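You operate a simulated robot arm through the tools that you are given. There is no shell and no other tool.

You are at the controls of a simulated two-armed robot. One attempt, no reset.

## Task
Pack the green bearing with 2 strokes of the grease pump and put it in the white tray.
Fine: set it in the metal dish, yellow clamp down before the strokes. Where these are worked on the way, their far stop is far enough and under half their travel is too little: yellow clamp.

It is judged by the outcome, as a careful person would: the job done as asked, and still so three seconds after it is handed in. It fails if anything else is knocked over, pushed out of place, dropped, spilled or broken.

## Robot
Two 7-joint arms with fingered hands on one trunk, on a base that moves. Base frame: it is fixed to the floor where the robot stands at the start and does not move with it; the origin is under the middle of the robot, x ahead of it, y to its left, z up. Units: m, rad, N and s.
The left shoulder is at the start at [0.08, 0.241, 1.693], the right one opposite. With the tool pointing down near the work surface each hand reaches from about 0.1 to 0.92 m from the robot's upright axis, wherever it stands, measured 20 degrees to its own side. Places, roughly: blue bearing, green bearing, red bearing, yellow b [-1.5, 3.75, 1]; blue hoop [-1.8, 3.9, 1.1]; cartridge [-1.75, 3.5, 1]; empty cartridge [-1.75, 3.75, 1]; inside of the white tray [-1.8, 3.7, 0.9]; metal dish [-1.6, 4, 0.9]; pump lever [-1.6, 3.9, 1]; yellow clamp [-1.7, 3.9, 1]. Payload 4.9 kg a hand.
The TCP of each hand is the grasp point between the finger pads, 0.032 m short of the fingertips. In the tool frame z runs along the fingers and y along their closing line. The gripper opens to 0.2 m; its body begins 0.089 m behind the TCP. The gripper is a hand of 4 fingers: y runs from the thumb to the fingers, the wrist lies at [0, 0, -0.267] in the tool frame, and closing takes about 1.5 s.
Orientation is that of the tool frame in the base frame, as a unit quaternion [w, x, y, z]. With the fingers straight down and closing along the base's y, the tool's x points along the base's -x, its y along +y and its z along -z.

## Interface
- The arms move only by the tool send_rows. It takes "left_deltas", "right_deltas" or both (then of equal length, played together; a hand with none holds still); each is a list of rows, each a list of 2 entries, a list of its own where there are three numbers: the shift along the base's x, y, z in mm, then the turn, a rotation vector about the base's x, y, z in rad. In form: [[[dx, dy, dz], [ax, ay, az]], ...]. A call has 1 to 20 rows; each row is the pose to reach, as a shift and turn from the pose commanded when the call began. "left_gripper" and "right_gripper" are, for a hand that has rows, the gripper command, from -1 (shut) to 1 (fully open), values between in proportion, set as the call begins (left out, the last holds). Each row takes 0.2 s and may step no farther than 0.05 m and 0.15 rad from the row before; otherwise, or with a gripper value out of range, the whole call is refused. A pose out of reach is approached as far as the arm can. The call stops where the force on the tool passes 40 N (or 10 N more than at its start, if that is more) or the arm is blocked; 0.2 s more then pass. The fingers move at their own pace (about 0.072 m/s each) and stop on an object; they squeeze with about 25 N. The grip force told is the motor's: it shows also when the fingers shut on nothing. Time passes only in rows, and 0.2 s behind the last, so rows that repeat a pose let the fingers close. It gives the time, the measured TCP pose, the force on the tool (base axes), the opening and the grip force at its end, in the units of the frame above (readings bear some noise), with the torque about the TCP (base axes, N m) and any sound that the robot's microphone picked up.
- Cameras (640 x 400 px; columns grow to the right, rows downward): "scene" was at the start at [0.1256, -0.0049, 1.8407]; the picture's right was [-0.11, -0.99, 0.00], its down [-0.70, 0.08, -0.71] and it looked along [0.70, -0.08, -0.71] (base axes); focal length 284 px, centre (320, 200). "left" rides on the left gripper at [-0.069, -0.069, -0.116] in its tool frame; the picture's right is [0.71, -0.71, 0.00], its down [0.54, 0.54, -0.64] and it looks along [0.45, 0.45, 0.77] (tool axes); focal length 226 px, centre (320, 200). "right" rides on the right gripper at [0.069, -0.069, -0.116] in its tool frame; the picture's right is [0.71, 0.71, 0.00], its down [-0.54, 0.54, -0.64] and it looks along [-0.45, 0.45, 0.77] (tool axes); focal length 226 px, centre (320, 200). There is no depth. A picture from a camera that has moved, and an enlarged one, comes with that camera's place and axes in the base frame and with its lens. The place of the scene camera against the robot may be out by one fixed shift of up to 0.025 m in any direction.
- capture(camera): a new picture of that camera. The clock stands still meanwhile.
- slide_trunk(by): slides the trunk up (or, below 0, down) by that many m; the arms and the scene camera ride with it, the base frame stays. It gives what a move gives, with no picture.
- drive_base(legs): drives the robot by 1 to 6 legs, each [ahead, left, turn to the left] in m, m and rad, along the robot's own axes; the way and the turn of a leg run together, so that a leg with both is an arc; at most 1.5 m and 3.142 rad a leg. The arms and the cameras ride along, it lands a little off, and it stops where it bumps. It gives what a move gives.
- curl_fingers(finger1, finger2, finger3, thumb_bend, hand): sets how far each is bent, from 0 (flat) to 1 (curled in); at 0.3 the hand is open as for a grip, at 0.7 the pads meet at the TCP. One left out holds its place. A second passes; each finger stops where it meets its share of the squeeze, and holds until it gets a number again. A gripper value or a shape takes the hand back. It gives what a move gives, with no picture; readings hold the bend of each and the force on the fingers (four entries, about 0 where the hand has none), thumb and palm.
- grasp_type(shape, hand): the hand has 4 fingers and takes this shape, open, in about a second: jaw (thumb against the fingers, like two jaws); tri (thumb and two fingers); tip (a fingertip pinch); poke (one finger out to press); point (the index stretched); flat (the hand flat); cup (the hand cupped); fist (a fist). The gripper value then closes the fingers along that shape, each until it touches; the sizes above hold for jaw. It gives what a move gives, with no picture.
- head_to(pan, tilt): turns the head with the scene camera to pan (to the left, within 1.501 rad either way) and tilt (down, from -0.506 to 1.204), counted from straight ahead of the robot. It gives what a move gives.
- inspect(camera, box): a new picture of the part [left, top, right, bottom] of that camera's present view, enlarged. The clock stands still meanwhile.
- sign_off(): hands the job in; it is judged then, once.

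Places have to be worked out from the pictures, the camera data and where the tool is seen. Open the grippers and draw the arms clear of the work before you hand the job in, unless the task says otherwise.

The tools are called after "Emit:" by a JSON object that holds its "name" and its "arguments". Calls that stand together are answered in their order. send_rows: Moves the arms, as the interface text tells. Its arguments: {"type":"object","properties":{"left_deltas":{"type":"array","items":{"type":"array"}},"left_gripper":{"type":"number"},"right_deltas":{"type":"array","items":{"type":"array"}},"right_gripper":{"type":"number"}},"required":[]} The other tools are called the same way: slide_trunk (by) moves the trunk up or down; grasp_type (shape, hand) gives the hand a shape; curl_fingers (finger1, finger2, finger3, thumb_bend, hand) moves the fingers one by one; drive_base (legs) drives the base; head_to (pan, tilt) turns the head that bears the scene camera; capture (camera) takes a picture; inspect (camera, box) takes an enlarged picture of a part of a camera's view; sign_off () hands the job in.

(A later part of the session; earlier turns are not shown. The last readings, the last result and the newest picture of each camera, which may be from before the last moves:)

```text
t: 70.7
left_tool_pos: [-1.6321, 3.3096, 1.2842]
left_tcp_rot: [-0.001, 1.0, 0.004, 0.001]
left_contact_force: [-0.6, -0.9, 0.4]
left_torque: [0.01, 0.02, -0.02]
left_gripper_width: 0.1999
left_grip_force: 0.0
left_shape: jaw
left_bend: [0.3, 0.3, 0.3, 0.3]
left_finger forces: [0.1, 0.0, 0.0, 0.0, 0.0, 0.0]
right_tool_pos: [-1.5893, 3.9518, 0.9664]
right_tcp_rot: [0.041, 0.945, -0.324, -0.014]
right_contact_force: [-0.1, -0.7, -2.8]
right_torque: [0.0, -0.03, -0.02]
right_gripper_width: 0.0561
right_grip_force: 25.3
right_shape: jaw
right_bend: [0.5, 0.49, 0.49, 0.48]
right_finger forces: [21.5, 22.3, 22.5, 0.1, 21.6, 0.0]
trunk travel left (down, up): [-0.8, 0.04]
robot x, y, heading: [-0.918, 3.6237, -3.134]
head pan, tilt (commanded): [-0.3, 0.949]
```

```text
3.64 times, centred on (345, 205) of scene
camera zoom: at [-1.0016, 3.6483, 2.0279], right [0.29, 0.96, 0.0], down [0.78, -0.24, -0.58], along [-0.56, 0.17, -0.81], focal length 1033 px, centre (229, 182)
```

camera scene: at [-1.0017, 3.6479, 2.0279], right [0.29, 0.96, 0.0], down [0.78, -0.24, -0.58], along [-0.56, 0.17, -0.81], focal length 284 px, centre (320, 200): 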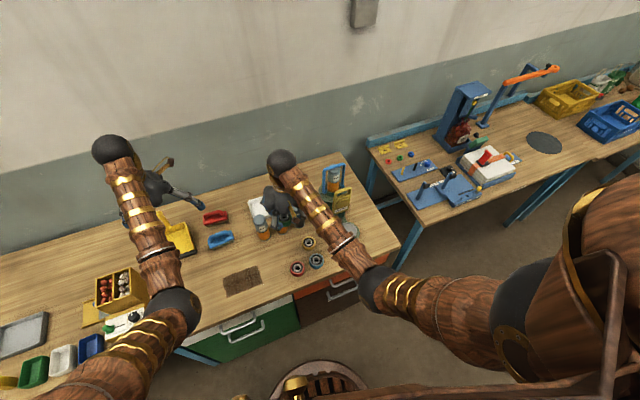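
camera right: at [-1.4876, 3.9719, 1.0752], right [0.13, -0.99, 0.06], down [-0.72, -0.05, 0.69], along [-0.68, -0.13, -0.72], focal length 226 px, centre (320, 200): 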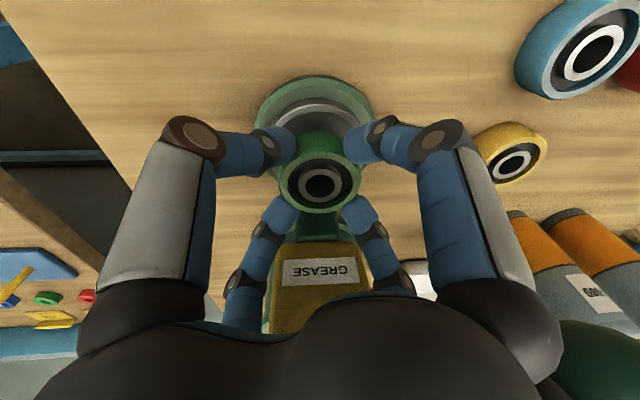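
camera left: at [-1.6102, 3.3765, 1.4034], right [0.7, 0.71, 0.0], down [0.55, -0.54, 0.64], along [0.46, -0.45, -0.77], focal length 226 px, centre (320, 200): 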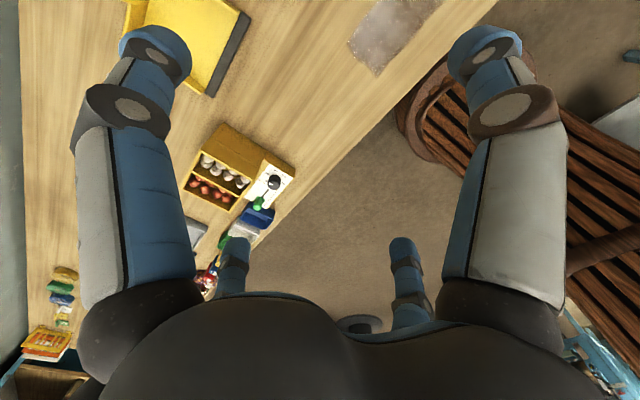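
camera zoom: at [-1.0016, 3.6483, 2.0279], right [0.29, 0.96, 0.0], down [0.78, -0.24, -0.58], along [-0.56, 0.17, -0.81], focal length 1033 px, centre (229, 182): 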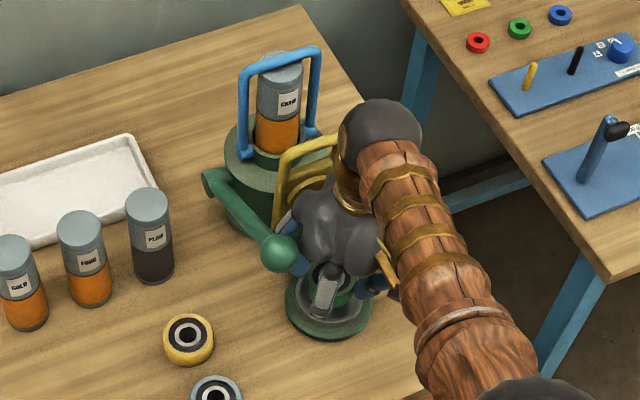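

Still free of contact. I shift 2 mm to centre over the dish and lower gently toward seating, watching the force.

Emit:
{"name": "send_rows", "arguments": {"right_deltas": [[[-2, -1, -6], [0, 0, 0]], [[-2, -1, -12], [0, 0, 0]], [[-2, -1, -17], [0, 0, 0]], [[-2, -1, -21], [0, 0, 0]], [[-2, -1, -21], [0, 0, 0]]]}}

Emit:
{"name": "inspect", "arguments": {"camera": "right", "box": [220, 80, 420, 260]}}

```text
t: 71.9
left_tool_pos: [-1.631, 3.3108, 1.2833]
left_tcp_rot: [0.0, 1.0, 0.003, -0.001]
left_contact_force: [0.0, 0.0, -0.5]
left_torque: [-0.01, 0.01, 0.02]
left_gripper_width: 0.2001
left_grip_force: 0.0
left_shape: jaw
left_bend: [0.3, 0.3, 0.3, 0.3]
left_finger forces: [0.0, 0.0, 0.1, 0.1, 0.0, 0.0]
right_tool_pos: [-1.5897, 3.9513, 0.9465]
right_tcp_rot: [0.041, 0.945, -0.325, -0.016]
right_contact_force: [2.0, 0.3, 12.9]
right_torque: [0.12, -0.14, -0.01]
right_gripper_width: 0.0565
right_grip_force: 24.8
right_shape: jaw
right_bend: [0.5, 0.49, 0.49, 0.48]
right_finger forces: [23.5, 24.1, 23.7, 0.0, 25.2, 0.1]
trunk travel left (down, up): [-0.8, 0.04]
robot x, y, heading: [-0.9161, 3.6216, -3.135]
head pan, tilt (commanded): [-0.3, 0.949]
```

```text
2.22 times, centred on (320, 170) of right
camera zoom: at [-1.4889, 3.9712, 1.0558], right [0.13, -0.99, 0.06], down [-0.72, -0.05, 0.69], along [-0.68, -0.13, -0.72], focal length 502 px, centre (320, 267)
```

zoom: 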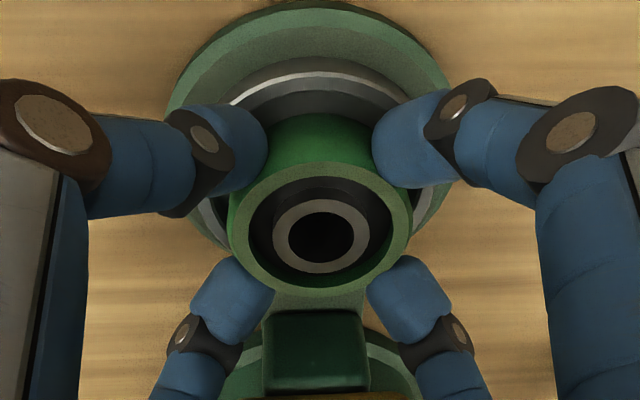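

Contact: about +16 N upward with all finger forces rising equally, and the bearing's hole is within ~1 mm of the dish centre, so it has reached the dish. I release with a small opening only (so the finger joints don't push the clamp).

Emit:
{"name": "send_rows", "arguments": {"right_deltas": [[[0, 0, 0], [0, 0, 0]], [[0, 0, 0], [0, 0, 0]], [[0, 0, 0], [0, 0, 0]]], "right_gripper": -0.3}}

Emit:
{"name": "inspect", "arguments": {"camera": "right", "box": [220, 80, 420, 260]}}

```text
t: 72.7
left_tool_pos: [-1.6315, 3.3097, 1.2842]
left_tcp_rot: [0.001, 1.0, 0.003, -0.001]
left_contact_force: [0.0, -0.2, 0.2]
left_torque: [-0.05, 0.01, 0.02]
left_gripper_width: 0.2001
left_grip_force: 0.0
left_shape: jaw
left_bend: [0.3, 0.3, 0.3, 0.3]
left_finger forces: [0.0, 0.0, 0.1, 0.0, 0.0, 0.0]
right_tool_pos: [-1.5887, 3.9508, 0.9443]
right_tcp_rot: [0.041, 0.945, -0.323, -0.014]
right_contact_force: [-0.1, -0.7, 2.3]
right_torque: [0.08, -0.1, -0.01]
right_gripper_width: 0.0692
right_grip_force: 0.1
right_shape: jaw
right_bend: [0.45, 0.45, 0.45, 0.44]
right_finger forces: [0.0, 0.0, 0.1, 0.1, 3.2, 0.0]
trunk travel left (down, up): [-0.8, 0.04]
robot x, y, heading: [-0.9171, 3.6224, -3.138]
head pan, tilt (commanded): [-0.3, 0.949]
```

```text
2.22 times, centred on (320, 170) of right
camera zoom: at [-1.4879, 3.9706, 1.0543], right [0.13, -0.99, 0.06], down [-0.72, -0.05, 0.69], along [-0.68, -0.13, -0.72], focal length 502 px, centre (320, 267)
```

zoom: 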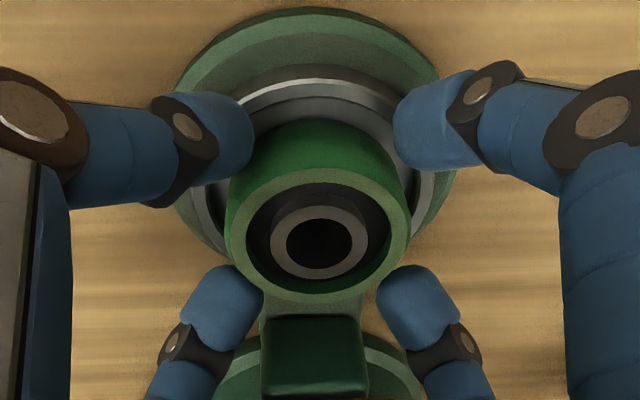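

The bearing is released; the thumb only lightly rests on the rim. I lift the hand straight up a bit and look at how the bearing sits.

Emit:
{"name": "send_rows", "arguments": {"right_deltas": [[[0, 0, 10], [0, 0, 0]], [[0, 0, 25], [0, 0, 0]], [[0, 0, 50], [0, 0, 0]], [[0, 0, 90], [0, 0, 0]], [[0, 0, 135], [0, 0, 0]], [[0, 0, 135], [0, 0, 0]]]}}

Emit:
{"name": "inspect", "arguments": {"camera": "right", "box": [220, 40, 420, 180]}}

Emit:
{"name": "inspect", "arguments": {"camera": "scene", "box": [290, 150, 400, 260]}}

```text
t: 74.1
left_tool_pos: [-1.6312, 3.3111, 1.2835]
left_tcp_rot: [0.0, 1.0, 0.004, 0.0]
left_contact_force: [-0.2, 1.0, 0.7]
left_torque: [0.01, 0.03, 0.01]
left_gripper_width: 0.1999
left_grip_force: 0.1
left_shape: jaw
left_bend: [0.3, 0.3, 0.3, 0.3]
left_finger forces: [0.0, 0.0, 0.1, 0.0, 0.1, 0.1]
right_tool_pos: [-1.5883, 3.9516, 1.08]
right_tcp_rot: [0.04, 0.945, -0.324, -0.014]
right_contact_force: [-0.4, 0.6, 0.3]
right_torque: [0.04, -0.02, -0.01]
right_gripper_width: 0.0701
right_grip_force: 0.1
right_shape: jaw
right_bend: [0.45, 0.45, 0.45, 0.44]
right_finger forces: [0.0, 0.0, 0.0, 0.0, 0.1, 0.1]
trunk travel left (down, up): [-0.8, 0.04]
robot x, y, heading: [-0.9174, 3.6193, -3.135]
head pan, tilt (commanded): [-0.3, 0.949]
```

```text
2.86 times, centred on (320, 110) of right
camera zoom: at [-1.4867, 3.9718, 1.1897], right [0.13, -0.99, 0.06], down [-0.72, -0.05, 0.69], along [-0.68, -0.13, -0.72], focal length 646 px, centre (320, 457)
```

zoom: 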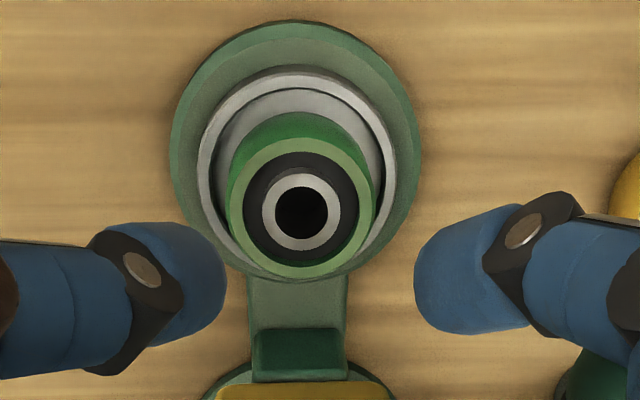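

```text
3.64 times, centred on (345, 205) of scene
camera zoom: at [-1.0009, 3.648, 2.028], right [0.29, 0.96, 0.0], down [0.78, -0.24, -0.58], along [-0.56, 0.17, -0.81], focal length 1033 px, centre (229, 182)
```

zoom: 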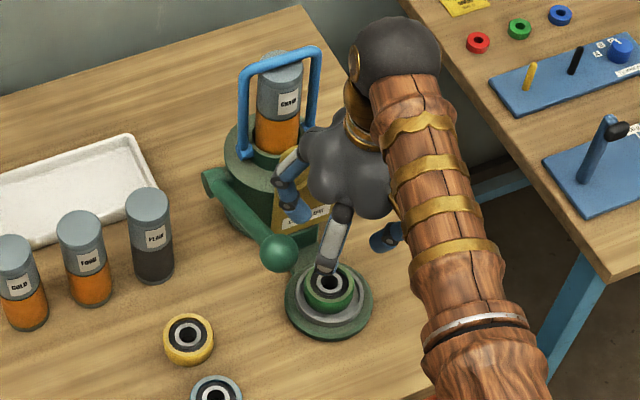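

The bearing sits in the dish. I raise the hand clear and take a cleaner look at bearing, clamp and lever.

Emit:
{"name": "send_rows", "arguments": {"right_deltas": [[[0, 0, 45], [0, 0, 0]], [[5, 10, 90], [0, 0, 0]], [[25, 40, 130], [0, 0, 0]], [[60, 75, 140], [0, 0, 0]], [[100, 105, 140], [0, 0, 0]], [[140, 130, 140], [0, 0, 0]], [[180, 150, 130], [0, 0, 0]], [[180, 150, 130], [0, 0, 0]]]}}

Emit:
{"name": "capture", "arguments": {"camera": "right"}}

Emit:
{"name": "inspect", "arguments": {"camera": "scene", "box": [300, 150, 390, 260]}}

```text
refused: row 3 steps farther than a row can; nothing moved
```

```text
taken
camera right: at [-1.4867, 3.9718, 1.1897], right [0.13, -0.99, 0.06], down [-0.72, -0.05, 0.69], along [-0.68, -0.13, -0.72], focal length 226 px, centre (320, 200)
```

right: 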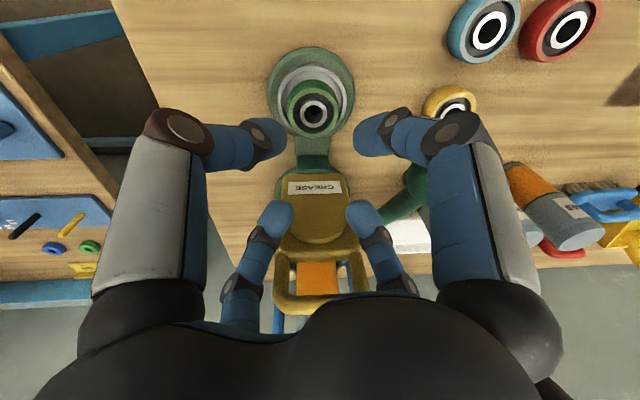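

```text
3.64 times, centred on (345, 205) of scene
camera zoom: at [-1.0009, 3.648, 2.028], right [0.29, 0.96, 0.0], down [0.78, -0.24, -0.58], along [-0.56, 0.17, -0.81], focal length 1033 px, centre (229, 182)
```

zoom: 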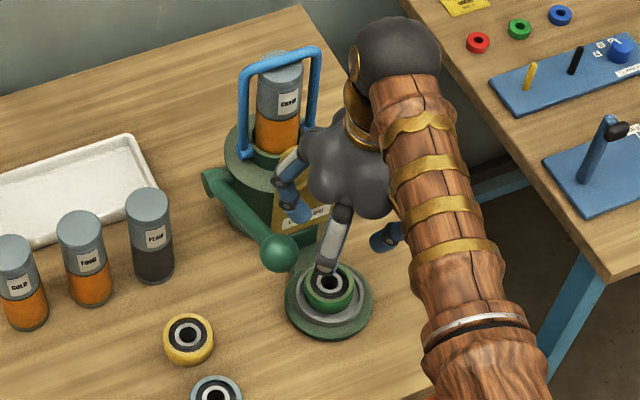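

One step was too long; I resend the retreat in smaller steps, straight up first.

Emit:
{"name": "send_rows", "arguments": {"right_deltas": [[[0, 0, 45], [0, 0, 0]], [[0, 0, 90], [0, 0, 0]], [[5, 10, 130], [0, 0, 0]], [[35, 35, 140], [0, 0, 0]], [[70, 65, 140], [0, 0, 0]], [[105, 90, 140], [0, 0, 0]], [[145, 110, 140], [0, 0, 0]], [[180, 130, 130], [0, 0, 0]], [[180, 130, 130], [0, 0, 0]]]}}

Emit:
{"name": "capture", "arguments": {"camera": "right"}}

Emit:
{"name": "inspect", "arguments": {"camera": "scene", "box": [300, 150, 390, 260]}}

```text
t: 76.1
left_tool_pos: [-1.6321, 3.3099, 1.2839]
left_tcp_rot: [0.0, 1.0, 0.003, 0.001]
left_contact_force: [-1.0, 0.0, -1.1]
left_torque: [-0.02, 0.0, 0.02]
left_gripper_width: 0.2
left_grip_force: 0.1
left_shape: jaw
left_bend: [0.3, 0.3, 0.3, 0.3]
left_finger forces: [0.1, 0.1, 0.0, 0.0, 0.0, 0.0]
right_tool_pos: [-1.4093, 4.0822, 1.212]
right_tcp_rot: [0.041, 0.945, -0.324, -0.014]
right_contact_force: [0.4, 0.7, 0.3]
right_torque: [0.02, 0.0, 0.0]
right_gripper_width: 0.0698
right_grip_force: 0.1
right_shape: jaw
right_bend: [0.45, 0.45, 0.45, 0.44]
right_finger forces: [0.0, 0.1, 0.0, 0.1, 0.1, 0.1]
trunk travel left (down, up): [-0.8, 0.04]
robot x, y, heading: [-0.9155, 3.6223, -3.132]
head pan, tilt (commanded): [-0.3, 0.949]
```

```text
taken
camera right: at [-1.3076, 4.1019, 1.3213], right [0.13, -0.99, 0.06], down [-0.72, -0.05, 0.69], along [-0.68, -0.13, -0.72], focal length 226 px, centre (320, 200)
```

right: 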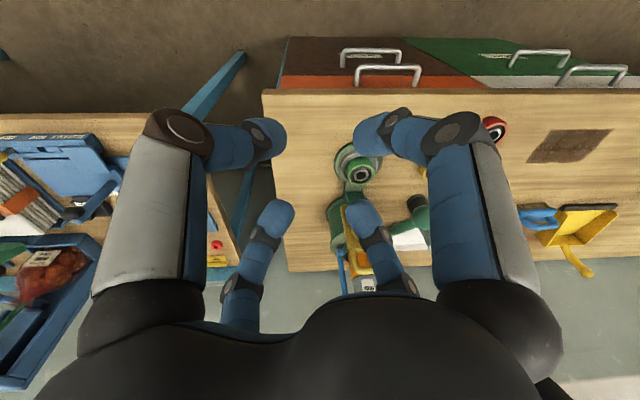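

```text
3.64 times, centred on (345, 205) of scene
camera zoom: at [-1.001, 3.6481, 2.028], right [0.29, 0.96, 0.0], down [0.78, -0.24, -0.58], along [-0.56, 0.17, -0.81], focal length 1033 px, centre (229, 182)
```

zoom: 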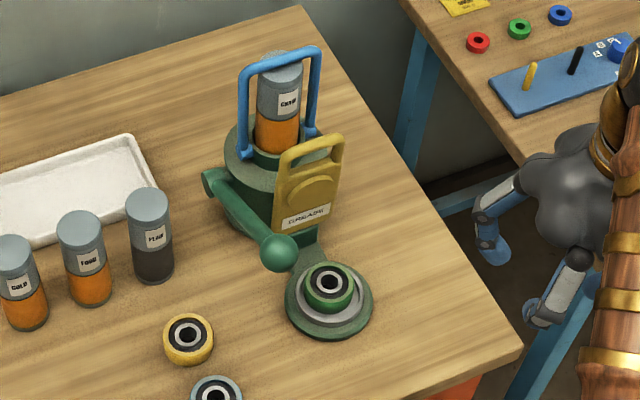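

I zoom tightly on the bearing in the dish to verify it lies flat inside the rim.

Emit:
{"name": "inspect", "arguments": {"camera": "scene", "box": [352, 212, 392, 246]}}

Emit:
{"name": "inspect", "arguments": {"camera": "scene", "box": [335, 205, 380, 250]}}

```text
11.76 times, centred on (372, 229) of scene
camera zoom: at [-1.001, 3.6481, 2.028], right [0.29, 0.96, 0.0], down [0.78, -0.24, -0.58], along [-0.56, 0.17, -0.81], focal length 3342 px, centre (-292, -141)
```

zoom: 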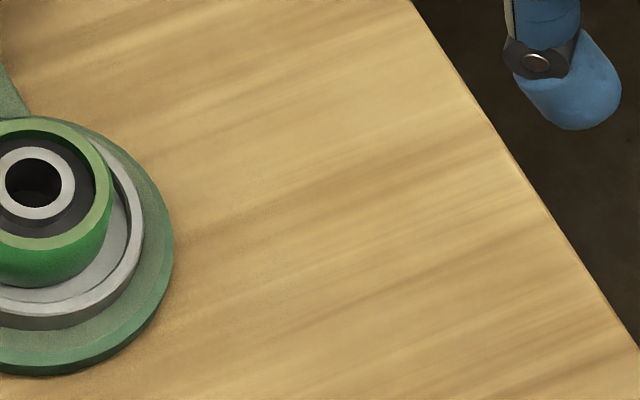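

```text
8.89 times, centred on (358, 228) of scene
camera zoom: at [-1.001, 3.6481, 2.028], right [0.29, 0.96, 0.0], down [0.78, -0.24, -0.58], along [-0.56, 0.17, -0.81], focal length 2525 px, centre (-13, -44)
```

zoom: 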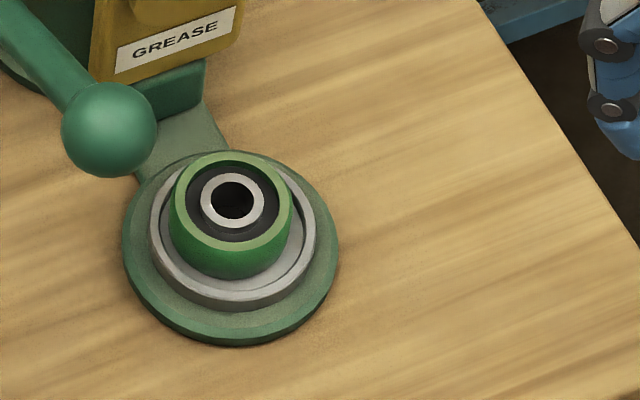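

To judge whether the bearing is level, I compare it with the yellow bearing, which lies flat on the bench.

Emit:
{"name": "inspect", "arguments": {"camera": "scene", "box": [290, 225, 335, 270]}}

Emit:
{"name": "inspect", "arguments": {"camera": "right", "box": [320, 130, 400, 200]}}

```text
8.89 times, centred on (312, 248) of scene
camera zoom: at [-1.001, 3.6481, 2.028], right [0.29, 0.96, 0.0], down [0.78, -0.24, -0.58], along [-0.56, 0.17, -0.81], focal length 2525 px, centre (387, -222)
```

zoom: 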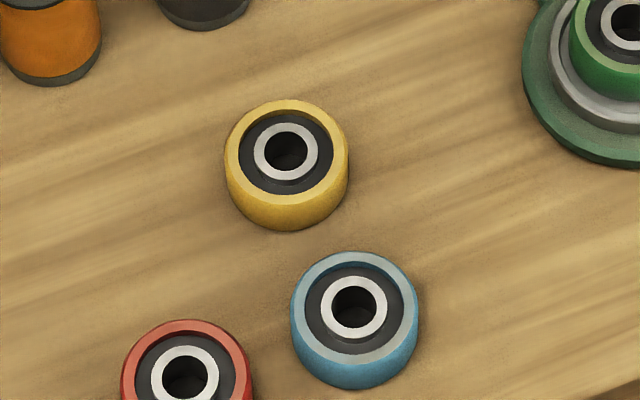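

```text
5.71 times, centred on (360, 165) of right
camera zoom: at [-1.3076, 4.1019, 1.3213], right [0.13, -0.99, 0.06], down [-0.72, -0.05, 0.69], along [-0.68, -0.13, -0.72], focal length 1292 px, centre (91, 400)
```

zoom: 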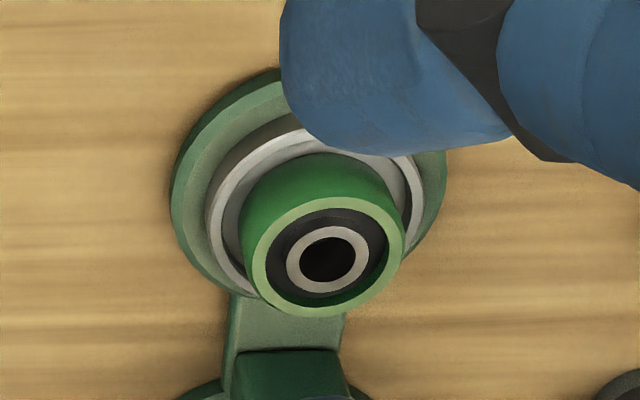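

The bearing sits level in the dish (centre about (-1.596, 3.949), top ≈ 0.926). Next is the clamp: I test the "poke" shape in the air to see the finger I could use to pull the clamp over and press the lever.

Emit:
{"name": "grasp_type", "arguments": {"shape": "poke", "hand": "right"}}

Emit:
{"name": "capture", "arguments": {"camera": "right"}}

Emit:
{"name": "inspect", "arguments": {"camera": "scene", "box": [390, 110, 550, 260]}}

```text
t: 77.0
left_tool_pos: [-1.6326, 3.3101, 1.2832]
left_tcp_rot: [0.001, 1.0, 0.002, 0.001]
left_contact_force: [-0.6, 0.1, 0.2]
left_torque: [0.01, 0.01, 0.02]
left_gripper_width: 0.2
left_grip_force: 0.0
left_shape: jaw
left_bend: [0.3, 0.3, 0.3, 0.3]
left_finger forces: [0.0, 0.0, 0.0, 0.0, 0.0, 0.0]
right_tool_pos: [-1.4101, 4.0804, 1.2119]
right_tcp_rot: [0.042, 0.945, -0.324, -0.014]
right_contact_force: [0.8, -0.1, 0.9]
right_torque: [-0.02, 0.0, 0.0]
right_gripper_width: 0.0001
right_grip_force: 0.0
right_shape: poke
right_bend: [1.0, 1.0, 1.0, 0.81]
right_finger forces: [0.0, 0.0, 0.1, 0.0, 0.1, 0.0]
trunk travel left (down, up): [-0.8, 0.04]
robot x, y, heading: [-0.9132, 3.6211, -3.135]
head pan, tilt (commanded): [-0.3, 0.949]
```

```text
taken
camera right: at [-1.3085, 4.1016, 1.3211], right [0.13, -0.99, 0.06], down [-0.72, -0.05, 0.69], along [-0.68, -0.13, -0.72], focal length 226 px, centre (320, 200)
```

right: 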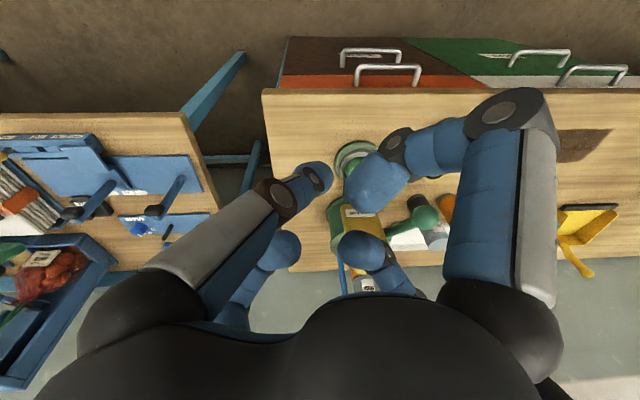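

```text
2.67 times, centred on (470, 185) of scene
camera zoom: at [-1.0018, 3.6479, 2.0279], right [0.29, 0.96, 0.0], down [0.78, -0.24, -0.58], along [-0.56, 0.17, -0.81], focal length 757 px, centre (-80, 240)
```

zoom: 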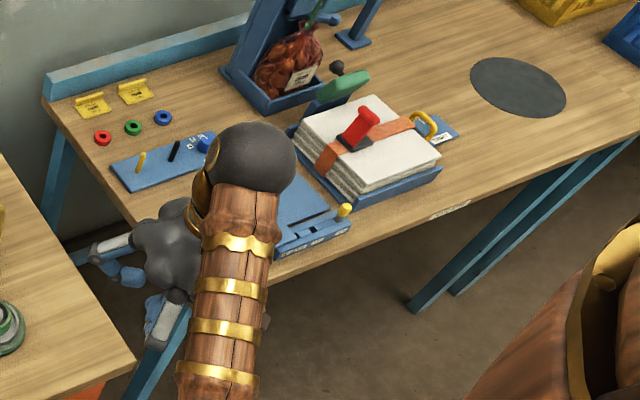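

In "poke" the thumb reaches to the centre with the rest curled behind. I also look at "point", which should give one long straight finger.

Emit:
{"name": "grasp_type", "arguments": {"shape": "point", "hand": "right"}}

Emit:
{"name": "capture", "arguments": {"camera": "right"}}

Emit:
{"name": "inspect", "arguments": {"camera": "scene", "box": [390, 140, 490, 240]}}

```text
t: 77.9
left_tool_pos: [-1.6317, 3.3097, 1.2842]
left_tcp_rot: [0.0, 1.0, 0.004, 0.0]
left_contact_force: [0.5, 0.0, -0.2]
left_torque: [-0.01, -0.02, -0.03]
left_gripper_width: 0.2001
left_grip_force: 0.1
left_shape: jaw
left_bend: [0.3, 0.3, 0.3, 0.3]
left_finger forces: [0.0, 0.0, 0.1, 0.0, 0.0, 0.0]
right_tool_pos: [-1.4097, 4.0818, 1.2119]
right_tcp_rot: [0.041, 0.945, -0.324, -0.014]
right_contact_force: [0.7, -0.4, 0.2]
right_torque: [0.01, -0.01, 0.01]
right_gripper_width: 0.1954
right_grip_force: 0.0
right_shape: point
right_bend: [0.7, 1.0, 1.0, 0.69]
right_finger forces: [0.0, 0.1, 0.1, 0.1, 0.0, 0.0]
trunk travel left (down, up): [-0.8, 0.04]
robot x, y, heading: [-0.9165, 3.6186, -3.134]
head pan, tilt (commanded): [-0.3, 0.949]
```

```text
taken
camera right: at [-1.3078, 4.1017, 1.3213], right [0.13, -0.99, 0.06], down [-0.72, -0.05, 0.69], along [-0.68, -0.13, -0.72], focal length 226 px, centre (320, 200)
```

right: 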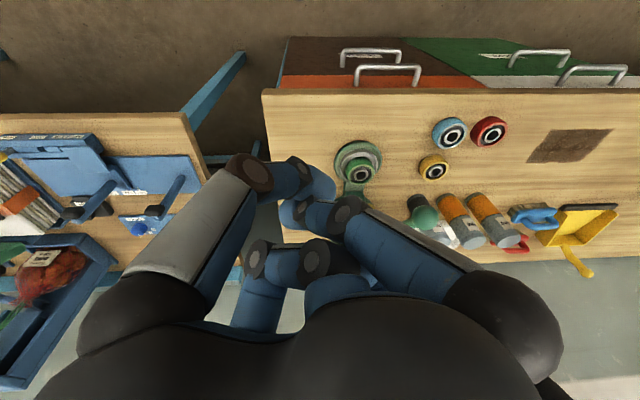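

```text
4.00 times, centred on (440, 190) of scene
camera zoom: at [-1.0006, 3.6481, 2.028], right [0.29, 0.96, 0.0], down [0.78, -0.24, -0.58], along [-0.56, 0.17, -0.81], focal length 1136 px, centre (-160, 240)
```

zoom: 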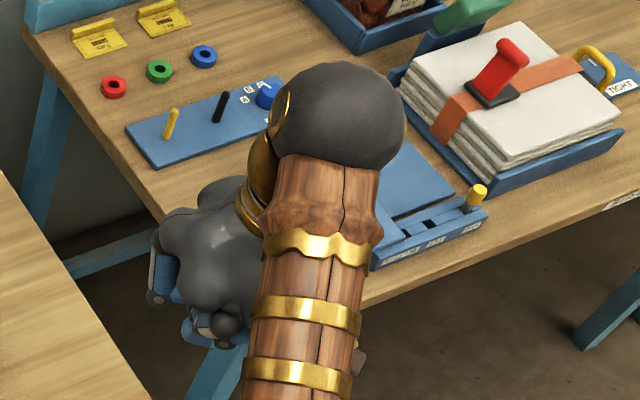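

The shape may still be settling; I wait half a second in place and look again.

Emit:
{"name": "send_rows", "arguments": {"right_deltas": [[[0, 0, 0], [0, 0, 0]], [[0, 0, 0], [0, 0, 0]], [[0, 0, 0], [0, 0, 0]], [[0, 0, 0], [0, 0, 0]]]}}

Emit:
{"name": "capture", "arguments": {"camera": "right"}}

```text
t: 78.9
left_tool_pos: [-1.6319, 3.3106, 1.2842]
left_tcp_rot: [0.001, 1.0, 0.004, 0.001]
left_contact_force: [0.0, 0.7, -0.8]
left_torque: [-0.01, 0.03, -0.01]
left_gripper_width: 0.2
left_grip_force: 0.1
left_shape: jaw
left_bend: [0.3, 0.3, 0.3, 0.3]
left_finger forces: [0.1, 0.0, 0.0, 0.1, 0.1, 0.0]
right_tool_pos: [-1.4107, 4.0825, 1.2124]
right_tcp_rot: [0.042, 0.945, -0.325, -0.014]
right_contact_force: [0.3, -0.2, -0.2]
right_torque: [-0.01, 0.05, -0.02]
right_gripper_width: 0.1953
right_grip_force: 0.0
right_shape: point
right_bend: [0.7, 1.0, 1.0, 0.69]
right_finger forces: [0.1, 0.0, 0.1, 0.0, 0.1, 0.0]
trunk travel left (down, up): [-0.8, 0.04]
robot x, y, heading: [-0.9146, 3.6274, -3.135]
head pan, tilt (commanded): [-0.3, 0.949]
```

```text
taken
camera right: at [-1.308, 4.1017, 1.3212], right [0.13, -0.99, 0.06], down [-0.72, -0.05, 0.69], along [-0.68, -0.13, -0.72], focal length 226 px, centre (320, 200)
```

right: 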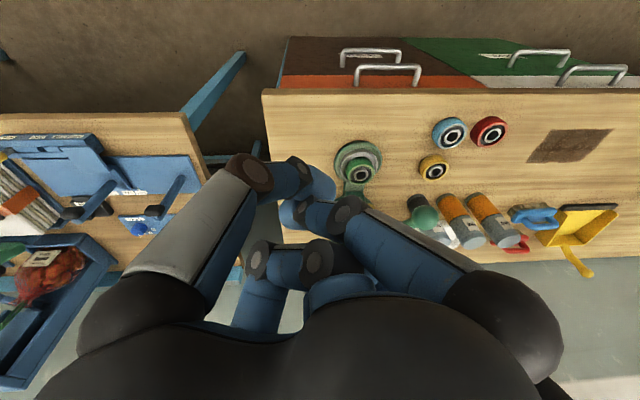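

"Point" leaves fingers tangled, so I'll use individually set fingers instead: far-side digit moderately open to hook behind the clamp handle, others drawn in. First I reset to jaw and turn the hand upright with the thumb toward +y.

Emit:
{"name": "grasp_type", "arguments": {"shape": "jaw", "hand": "right"}}

Emit:
{"name": "send_rows", "arguments": {"right_deltas": [[[0, 0, 10], [0.035, -0.026, 0]], [[0, 0, 20], [0.0695, -0.0524, 0]], [[0, 0, 20], [0.0695, -0.0524, 0]]], "right_gripper": 1.0}}

Emit:
{"name": "send_rows", "arguments": {"right_deltas": [[[0, 0, 0], [0, 0, 0.14]], [[0, 0, 0], [0, 0, 0.28]], [[0, 0, 0], [0, 0, 0.42]], [[0, 0, 0], [0, 0, 0.56]], [[0, 0, 0], [0, 0, 0.69]], [[0, 0, 0], [0, 0, 0.756]], [[0, 0, 0], [0, 0, 0.756]]]}}

Emit:
{"name": "curl_fingers", "arguments": {"hand": "right", "finger1": 0.45, "finger2": 0.42, "finger3": 0.3, "thumb_bend": 0.42}}

Emit:
{"name": "capture", "arguments": {"camera": "right"}}

```text
t: 79.8
left_tool_pos: [-1.6321, 3.3115, 1.2835]
left_tcp_rot: [0.0, 1.0, 0.004, 0.001]
left_contact_force: [0.8, 0.0, -0.1]
left_torque: [0.01, -0.01, 0.02]
left_gripper_width: 0.2
left_grip_force: 0.0
left_shape: jaw
left_bend: [0.3, 0.3, 0.3, 0.3]
left_finger forces: [0.0, 0.0, 0.0, 0.0, 0.0, 0.0]
right_tool_pos: [-1.4088, 4.0815, 1.2106]
right_tcp_rot: [0.041, 0.945, -0.325, -0.014]
right_contact_force: [-0.3, -0.1, 0.4]
right_torque: [-0.01, 0.02, 0.01]
right_gripper_width: 0.2
right_grip_force: 0.1
right_shape: jaw
right_bend: [0.3, 0.3, 0.3, 0.3]
right_finger forces: [0.1, 0.1, 0.0, 0.0, 0.1, 0.0]
trunk travel left (down, up): [-0.8, 0.04]
robot x, y, heading: [-0.9184, 3.6232, -3.132]
head pan, tilt (commanded): [-0.3, 0.949]
```

```text
t: 80.6
left_tool_pos: [-1.6314, 3.3094, 1.2843]
left_tcp_rot: [0.0, 1.0, 0.003, 0.001]
left_contact_force: [0.8, -0.3, -0.4]
left_torque: [-0.01, 0.02, -0.01]
left_gripper_width: 0.2
left_grip_force: 0.0
left_shape: jaw
left_bend: [0.3, 0.3, 0.3, 0.3]
left_finger forces: [0.0, 0.0, 0.1, 0.0, 0.0, 0.0]
right_tool_pos: [-1.4194, 4.0797, 1.2212]
right_tcp_rot: [0.041, 0.945, -0.323, -0.021]
right_contact_force: [-0.7, -0.3, -0.4]
right_torque: [0.01, 0.01, 0.01]
right_gripper_width: 0.1998
right_grip_force: 0.1
right_shape: jaw
right_bend: [0.3, 0.3, 0.3, 0.3]
right_finger forces: [0.1, 0.0, 0.1, 0.0, 0.0, 0.1]
right hand out of reach, approached as far as the arm can: row 1, 2, 3
trunk travel left (down, up): [-0.8, 0.04]
robot x, y, heading: [-0.9137, 3.6216, -3.133]
head pan, tilt (commanded): [-0.3, 0.949]
```

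```text
t: 82.2
left_tool_pos: [-1.6328, 3.3086, 1.2828]
left_tcp_rot: [-0.001, 1.0, 0.003, 0.0]
left_contact_force: [-0.3, -0.1, 0.2]
left_torque: [0.0, -0.04, 0.03]
left_gripper_width: 0.1998
left_grip_force: 0.1
left_shape: jaw
left_bend: [0.3, 0.3, 0.3, 0.3]
left_finger forces: [0.0, 0.0, 0.1, 0.1, 0.1, 0.0]
right_tool_pos: [-1.4219, 4.0793, 1.2213]
right_tcp_rot: [0.045, 0.998, 0.048, -0.005]
right_contact_force: [0.4, -0.3, -0.1]
right_torque: [0.02, -0.02, 0.01]
right_gripper_width: 0.1999
right_grip_force: 0.1
right_shape: jaw
right_bend: [0.3, 0.3, 0.3, 0.3]
right_finger forces: [0.0, 0.0, 0.0, 0.0, 0.1, 0.1]
trunk travel left (down, up): [-0.8, 0.04]
robot x, y, heading: [-0.9129, 3.6223, -3.137]
head pan, tilt (commanded): [-0.3, 0.949]
```

```text
t: 83.2
left_tool_pos: [-1.6317, 3.3105, 1.2843]
left_tcp_rot: [0.0, 1.0, 0.003, 0.001]
left_contact_force: [-0.7, 0.3, 0.0]
left_torque: [-0.01, -0.01, -0.01]
left_gripper_width: 0.1999
left_grip_force: 0.1
left_shape: jaw
left_bend: [0.3, 0.3, 0.3, 0.3]
left_finger forces: [0.0, 0.0, 0.1, 0.0, 0.0, 0.1]
right_tool_pos: [-1.4207, 4.08, 1.2202]
right_tcp_rot: [0.046, 0.998, 0.049, -0.007]
right_contact_force: [0.4, 0.7, -0.4]
right_torque: [-0.04, 0.01, -0.01]
right_gripper_width: 0.0932
right_grip_force: 0.0
right_shape: fingers
right_bend: [0.45, 0.42, 0.3, 0.42]
right_finger forces: [0.1, 0.1, 0.0, 0.0, 0.0, 0.0]
trunk travel left (down, up): [-0.8, 0.04]
robot x, y, heading: [-0.9141, 3.6204, -3.133]
head pan, tilt (commanded): [-0.3, 0.949]
```

```text
taken
camera right: at [-1.359, 4.1666, 1.3288], right [0.77, -0.63, 0.05], down [-0.48, -0.53, 0.7], along [-0.41, -0.56, -0.71], focal length 226 px, centre (320, 200)
```

right: 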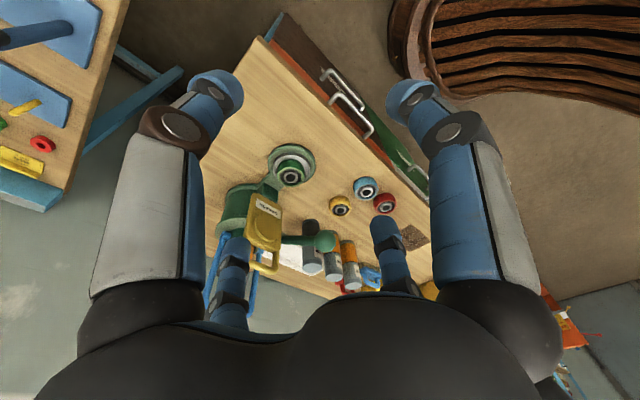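

The fingers are set (far digit 3 open, others drawn in); the slight 5° lean remains, which is fine. I move above the clamp so that the far digit hovers just behind the handle bar, and then check.

Emit:
{"name": "send_rows", "arguments": {"right_deltas": [[[-35, -28, 0], [0, 0, 0]], [[-70, -57, 0], [0, 0, 0]], [[-105, -85, 0], [0, 0, 0]], [[-135, -110, 0], [0, 0, 0]], [[-156, -127, 0], [0, 0, 0]], [[-156, -127, 0], [0, 0, 0]]]}}

Emit:
{"name": "capture", "arguments": {"camera": "right"}}

Emit:
{"name": "inspect", "arguments": {"camera": "scene", "box": [280, 110, 420, 250]}}

```text
t: 84.6
left_tool_pos: [-1.6308, 3.3108, 1.284]
left_tcp_rot: [0.0, 1.0, 0.004, 0.001]
left_contact_force: [0.0, -0.4, -1.1]
left_torque: [0.0, -0.06, -0.01]
left_gripper_width: 0.1998
left_grip_force: 0.1
left_shape: jaw
left_bend: [0.3, 0.3, 0.3, 0.3]
left_finger forces: [0.1, 0.0, 0.0, 0.1, 0.1, 0.0]
right_tool_pos: [-1.5766, 3.9533, 1.2222]
right_tcp_rot: [0.045, 0.998, 0.048, -0.004]
right_contact_force: [0.0, -0.4, 0.7]
right_torque: [0.0, -0.02, -0.01]
right_gripper_width: 0.0932
right_grip_force: 0.0
right_shape: fingers
right_bend: [0.45, 0.42, 0.3, 0.42]
right_finger forces: [0.0, 0.0, 0.0, 0.0, 0.1, 0.1]
trunk travel left (down, up): [-0.8, 0.04]
robot x, y, heading: [-0.9171, 3.6253, -3.137]
head pan, tilt (commanded): [-0.3, 0.949]
```

```text
taken
camera right: at [-1.5148, 4.0385, 1.3297], right [0.77, -0.63, 0.05], down [-0.48, -0.53, 0.7], along [-0.41, -0.56, -0.71], focal length 226 px, centre (320, 200)
```

right: 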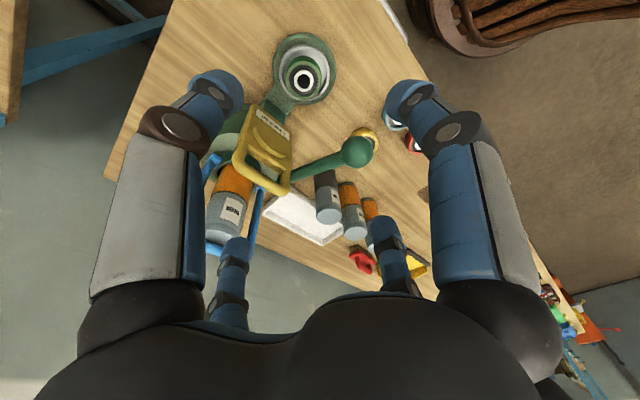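

```text
2.86 times, centred on (350, 180) of scene
camera zoom: at [-1.0007, 3.6485, 2.028], right [0.29, 0.96, 0.0], down [0.78, -0.24, -0.58], along [-0.56, 0.17, -0.81], focal length 812 px, centre (234, 257)
```

zoom: 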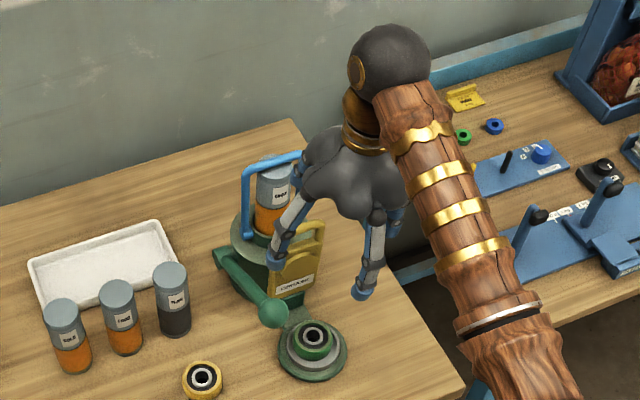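

Projecting the handle into the hand frame, the far digit will pass about 9 mm behind the handle bar and ~9 mm in front of the cartridge. I lower it behind the bar.

Emit:
{"name": "send_rows", "arguments": {"right_deltas": [[[-3, 0, -20], [0, 0, 0]], [[-3, 0, -45], [0, 0, 0]], [[-3, 0, -65], [0, 0, 0]], [[-3, 0, -80], [0, 0, 0]], [[-3, 0, -88], [0, 0, 0]], [[-3, 0, -88], [0, 0, 0]]]}}

Emit:
{"name": "capture", "arguments": {"camera": "right"}}

Emit:
{"name": "inspect", "arguments": {"camera": "scene", "box": [300, 130, 400, 250]}}

```text
t: 86.0
left_tool_pos: [-1.6325, 3.3104, 1.2832]
left_tcp_rot: [0.0, 1.0, 0.003, 0.001]
left_contact_force: [-0.5, 0.2, -0.4]
left_torque: [-0.01, 0.0, -0.02]
left_gripper_width: 0.1999
left_grip_force: 0.1
left_shape: jaw
left_bend: [0.3, 0.3, 0.3, 0.3]
left_finger forces: [0.1, 0.1, 0.0, 0.0, 0.0, 0.1]
right_tool_pos: [-1.5805, 3.9534, 1.1316]
right_tcp_rot: [0.045, 0.998, 0.048, -0.005]
right_contact_force: [-0.6, 0.2, -0.3]
right_torque: [0.02, 0.02, 0.02]
right_gripper_width: 0.0933
right_grip_force: 0.1
right_shape: fingers
right_bend: [0.45, 0.42, 0.3, 0.42]
right_finger forces: [0.0, 0.0, 0.0, 0.0, 0.1, 0.1]
trunk travel left (down, up): [-0.8, 0.04]
robot x, y, heading: [-0.9178, 3.6236, -3.138]
head pan, tilt (commanded): [-0.3, 0.949]
```

```text
taken
camera right: at [-1.5181, 4.039, 1.2404], right [0.77, -0.63, 0.05], down [-0.48, -0.53, 0.7], along [-0.41, -0.56, -0.71], focal length 226 px, centre (320, 200)
```

right: 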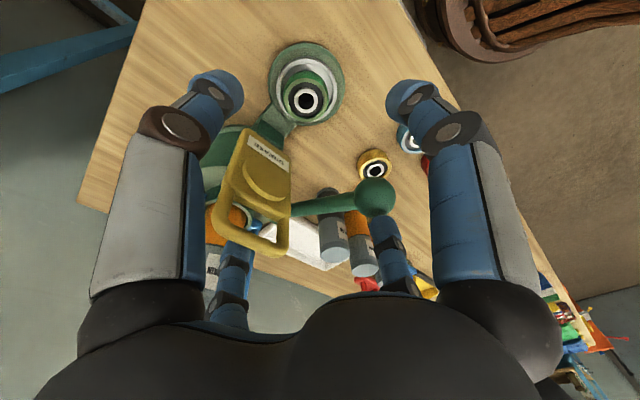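

```text
3.33 times, centred on (350, 190) of scene
camera zoom: at [-1.0007, 3.6482, 2.028], right [0.29, 0.96, 0.0], down [0.78, -0.24, -0.58], along [-0.56, 0.17, -0.81], focal length 947 px, centre (220, 233)
```

zoom: 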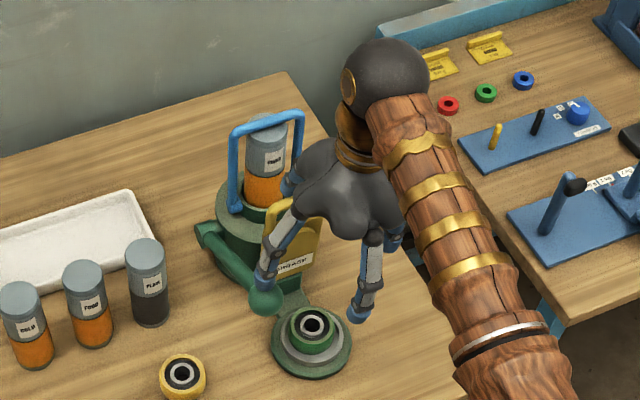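

The far digit is behind the handle bar. I pull toward me along the clamp's arc, to about 30° first, watching the force.

Emit:
{"name": "send_rows", "arguments": {"right_deltas": [[[12, 1, 2], [0, 0, 0]], [[24, 2.3, 2], [0, 0, 0]], [[36, 3.5, 2], [0, 0, 0]], [[47, 4.5, 2], [0, 0, 0]], [[57, 5.5, 2], [0, 0, 0]], [[72, 7, -1], [0, 0, 0]], [[87, 8.3, -5], [0, 0, 0]], [[101, 9.7, -9], [0, 0, 0]]]}}

Emit:
{"name": "capture", "arguments": {"camera": "right"}}

Emit:
{"name": "inspect", "arguments": {"camera": "scene", "box": [300, 130, 400, 250]}}

```text
t: 87.8
left_tool_pos: [-1.6321, 3.3099, 1.2835]
left_tcp_rot: [0.0, 1.0, 0.003, 0.001]
left_contact_force: [-1.3, 0.1, 0.2]
left_torque: [-0.01, 0.01, 0.03]
left_gripper_width: 0.2
left_grip_force: 0.0
left_shape: jaw
left_bend: [0.3, 0.3, 0.3, 0.3]
left_finger forces: [0.0, 0.0, 0.0, 0.0, 0.0, 0.1]
right_tool_pos: [-1.4799, 3.9608, 1.124]
right_tcp_rot: [0.046, 0.998, 0.047, -0.006]
right_contact_force: [-0.7, 0.0, 0.6]
right_torque: [0.01, 0.03, -0.01]
right_gripper_width: 0.0933
right_grip_force: 0.0
right_shape: fingers
right_bend: [0.45, 0.42, 0.3, 0.42]
right_finger forces: [0.0, 0.0, 0.1, 0.1, 0.0, 0.0]
trunk travel left (down, up): [-0.8, 0.04]
robot x, y, heading: [-0.9137, 3.6221, -3.135]
head pan, tilt (commanded): [-0.3, 0.949]
```

```text
taken
camera right: at [-1.4179, 4.0479, 1.2319], right [0.77, -0.63, 0.05], down [-0.48, -0.53, 0.7], along [-0.41, -0.56, -0.71], focal length 226 px, centre (320, 200)
```

right: 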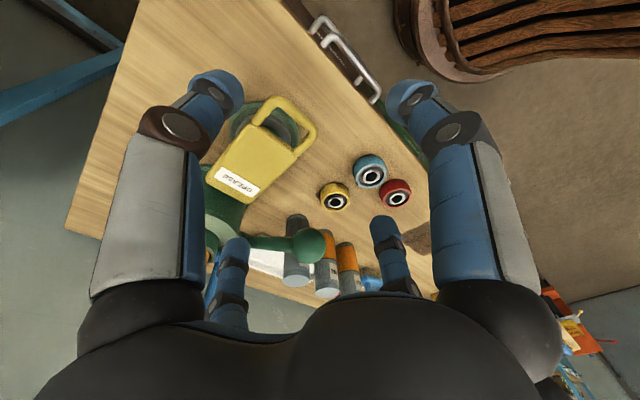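

```text
3.33 times, centred on (350, 190) of scene
camera zoom: at [-1.0003, 3.6477, 2.028], right [0.29, 0.96, 0.0], down [0.78, -0.24, -0.58], along [-0.56, 0.17, -0.81], focal length 947 px, centre (220, 233)
```

zoom: 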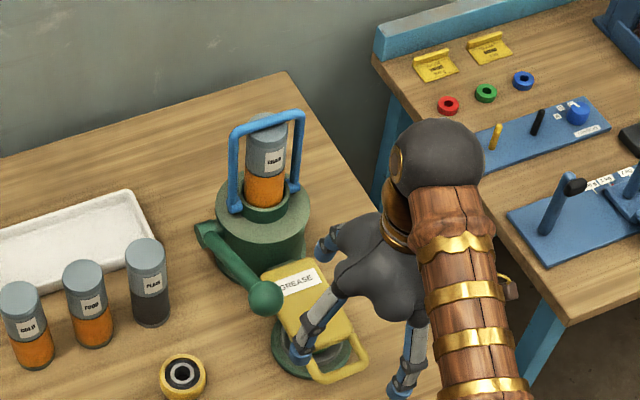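

The clamp swung over by itself once past upright and now lies over the dish. I raise the hand away and inspect the clamp and bearing.

Emit:
{"name": "send_rows", "arguments": {"right_deltas": [[[0, 0, 40], [0, 0, 0]], [[0, 10, 80], [0, 0, 0]], [[15, 50, 95], [0, 0, 0]], [[30, 95, 95], [0, 0, 0]], [[40, 140, 95], [0, 0, 0]], [[40, 140, 95], [0, 0, 0]]]}}

Emit:
{"name": "capture", "arguments": {"camera": "right"}}

Emit:
{"name": "inspect", "arguments": {"camera": "scene", "box": [310, 170, 400, 260]}}

```text
t: 89.2
left_tool_pos: [-1.6298, 3.3146, 1.2864]
left_tcp_rot: [0.002, 1.0, 0.002, 0.0]
left_contact_force: [0.3, 0.6, 0.9]
left_torque: [-0.05, -0.01, 0.04]
left_gripper_width: 0.1997
left_grip_force: 0.0
left_shape: jaw
left_bend: [0.3, 0.3, 0.3, 0.3]
left_finger forces: [0.1, 0.0, 0.0, 0.0, 0.0, 0.0]
right_tool_pos: [-1.4349, 4.1084, 1.2191]
right_tcp_rot: [0.048, 0.998, 0.048, -0.007]
right_contact_force: [-0.1, 1.0, 0.3]
right_torque: [-0.08, 0.05, 0.0]
right_gripper_width: 0.093
right_grip_force: 0.1
right_shape: fingers
right_bend: [0.45, 0.42, 0.3, 0.42]
right_finger forces: [0.0, 0.0, 0.0, 0.0, 0.1, 0.0]
trunk travel left (down, up): [-0.8, 0.04]
robot x, y, heading: [-0.915, 3.626, -3.138]
head pan, tilt (commanded): [-0.3, 0.949]
```

```text
taken
camera right: at [-1.3728, 4.1947, 1.3265], right [0.77, -0.63, 0.05], down [-0.48, -0.53, 0.7], along [-0.41, -0.57, -0.71], focal length 226 px, centre (320, 200)
```

right: 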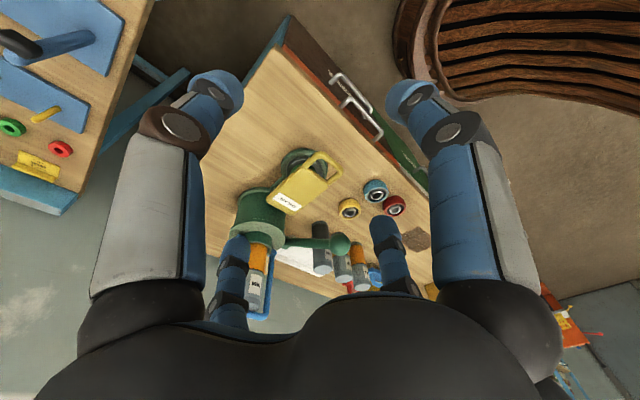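

```text
4.44 times, centred on (355, 215) of scene
camera zoom: at [-0.9969, 3.6551, 2.0281], right [0.29, 0.96, 0.0], down [0.78, -0.24, -0.58], along [-0.56, 0.17, -0.81], focal length 1262 px, centre (164, 133)
```

zoom: 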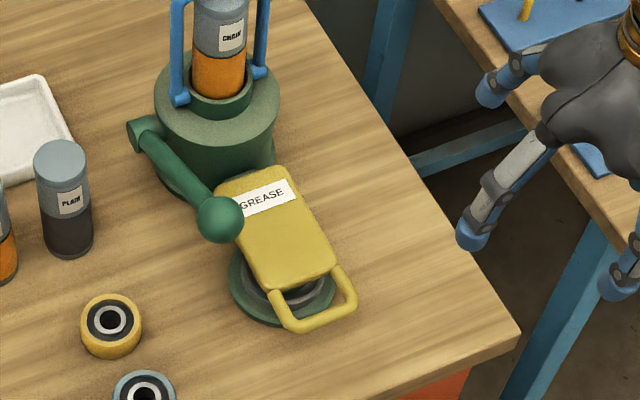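

The clamp lies over the bearing. I zoom from the right-hand camera to judge whether it is fully down.

Emit:
{"name": "inspect", "arguments": {"camera": "right", "box": [220, 130, 380, 230]}}

```text
4.00 times, centred on (300, 180) of right
camera zoom: at [-1.3728, 4.1947, 1.3265], right [0.77, -0.63, 0.05], down [-0.48, -0.53, 0.7], along [-0.41, -0.57, -0.71], focal length 904 px, centre (400, 280)
```

zoom: 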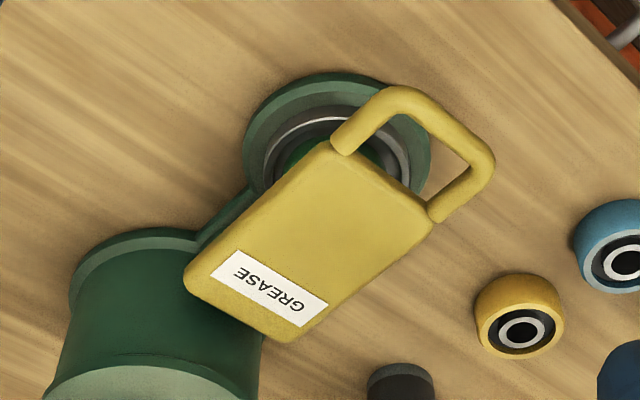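

The clamp handle is at about z ≈ 0.953, i.e. ~85° over, resting on the bearing. To be sure it is at its stop I will press lightly on it from above with the closed fingers. I form a four-finger "beak" and yaw the hand back to the diagonal.

Emit:
{"name": "grasp_type", "arguments": {"shape": "jaw", "hand": "right"}}

Emit:
{"name": "send_rows", "arguments": {"right_deltas": [[[0, 0, 0], [0, 0, -0.14]], [[0, 0, 0], [0, 0, -0.28]], [[0, 0, 0], [0, 0, -0.42]], [[0, 0, 0], [0, 0, -0.56]], [[0, 0, 0], [0, 0, -0.69]], [[0, 0, 0], [0, 0, -0.756]], [[0, 0, 0], [0, 0, -0.756]]], "right_gripper": -0.75}}

Emit:
{"name": "capture", "arguments": {"camera": "right"}}

```text
t: 90.1
left_tool_pos: [-1.6321, 3.3084, 1.2843]
left_tcp_rot: [0.0, 1.0, 0.003, 0.001]
left_contact_force: [-0.9, 0.1, 0.3]
left_torque: [0.04, -0.04, 0.02]
left_gripper_width: 0.1997
left_grip_force: 0.2
left_shape: jaw
left_bend: [0.3, 0.3, 0.3, 0.3]
left_finger forces: [0.1, 0.0, 0.1, 0.0, 0.0, 0.0]
right_tool_pos: [-1.4388, 4.1027, 1.2197]
right_tcp_rot: [0.045, 0.998, 0.048, -0.005]
right_contact_force: [-0.6, -0.3, 0.3]
right_torque: [0.04, 0.01, -0.01]
right_gripper_width: 0.1995
right_grip_force: 0.0
right_shape: jaw
right_bend: [0.3, 0.3, 0.3, 0.3]
right_finger forces: [0.0, 0.1, 0.1, 0.0, 0.0, 0.1]
trunk travel left (down, up): [-0.8, 0.04]
robot x, y, heading: [-0.913, 3.625, -3.137]
head pan, tilt (commanded): [-0.3, 0.949]
```

```text
t: 91.7
left_tool_pos: [-1.6306, 3.3086, 1.2847]
left_tcp_rot: [0.0, 1.0, 0.004, 0.0]
left_contact_force: [-0.2, 0.5, -0.5]
left_torque: [-0.02, -0.02, 0.01]
left_gripper_width: 0.1996
left_grip_force: 0.2
left_shape: jaw
left_bend: [0.3, 0.3, 0.3, 0.3]
left_finger forces: [0.0, 0.0, 0.0, 0.1, 0.1, 0.1]
right_tool_pos: [-1.4375, 4.1038, 1.2171]
right_tcp_rot: [0.041, 0.945, -0.324, -0.023]
right_contact_force: [-0.9, -0.3, 0.4]
right_torque: [-0.01, 0.03, -0.01]
right_gripper_width: 0.0253
right_grip_force: 0.1
right_shape: jaw
right_bend: [0.59, 0.59, 0.59, 0.59]
right_finger forces: [0.0, 0.1, 0.0, 0.1, 0.0, 0.0]
trunk travel left (down, up): [-0.8, 0.04]
robot x, y, heading: [-0.918, 3.6229, -3.137]
head pan, tilt (commanded): [-0.3, 0.949]
```

```text
taken
camera right: at [-1.3357, 4.1226, 1.3263], right [0.13, -0.99, 0.05], down [-0.71, -0.05, 0.7], along [-0.69, -0.13, -0.71], focal length 226 px, centre (320, 200)
```

right: 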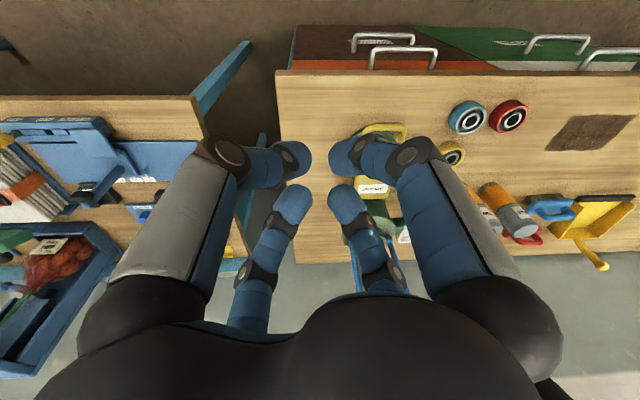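

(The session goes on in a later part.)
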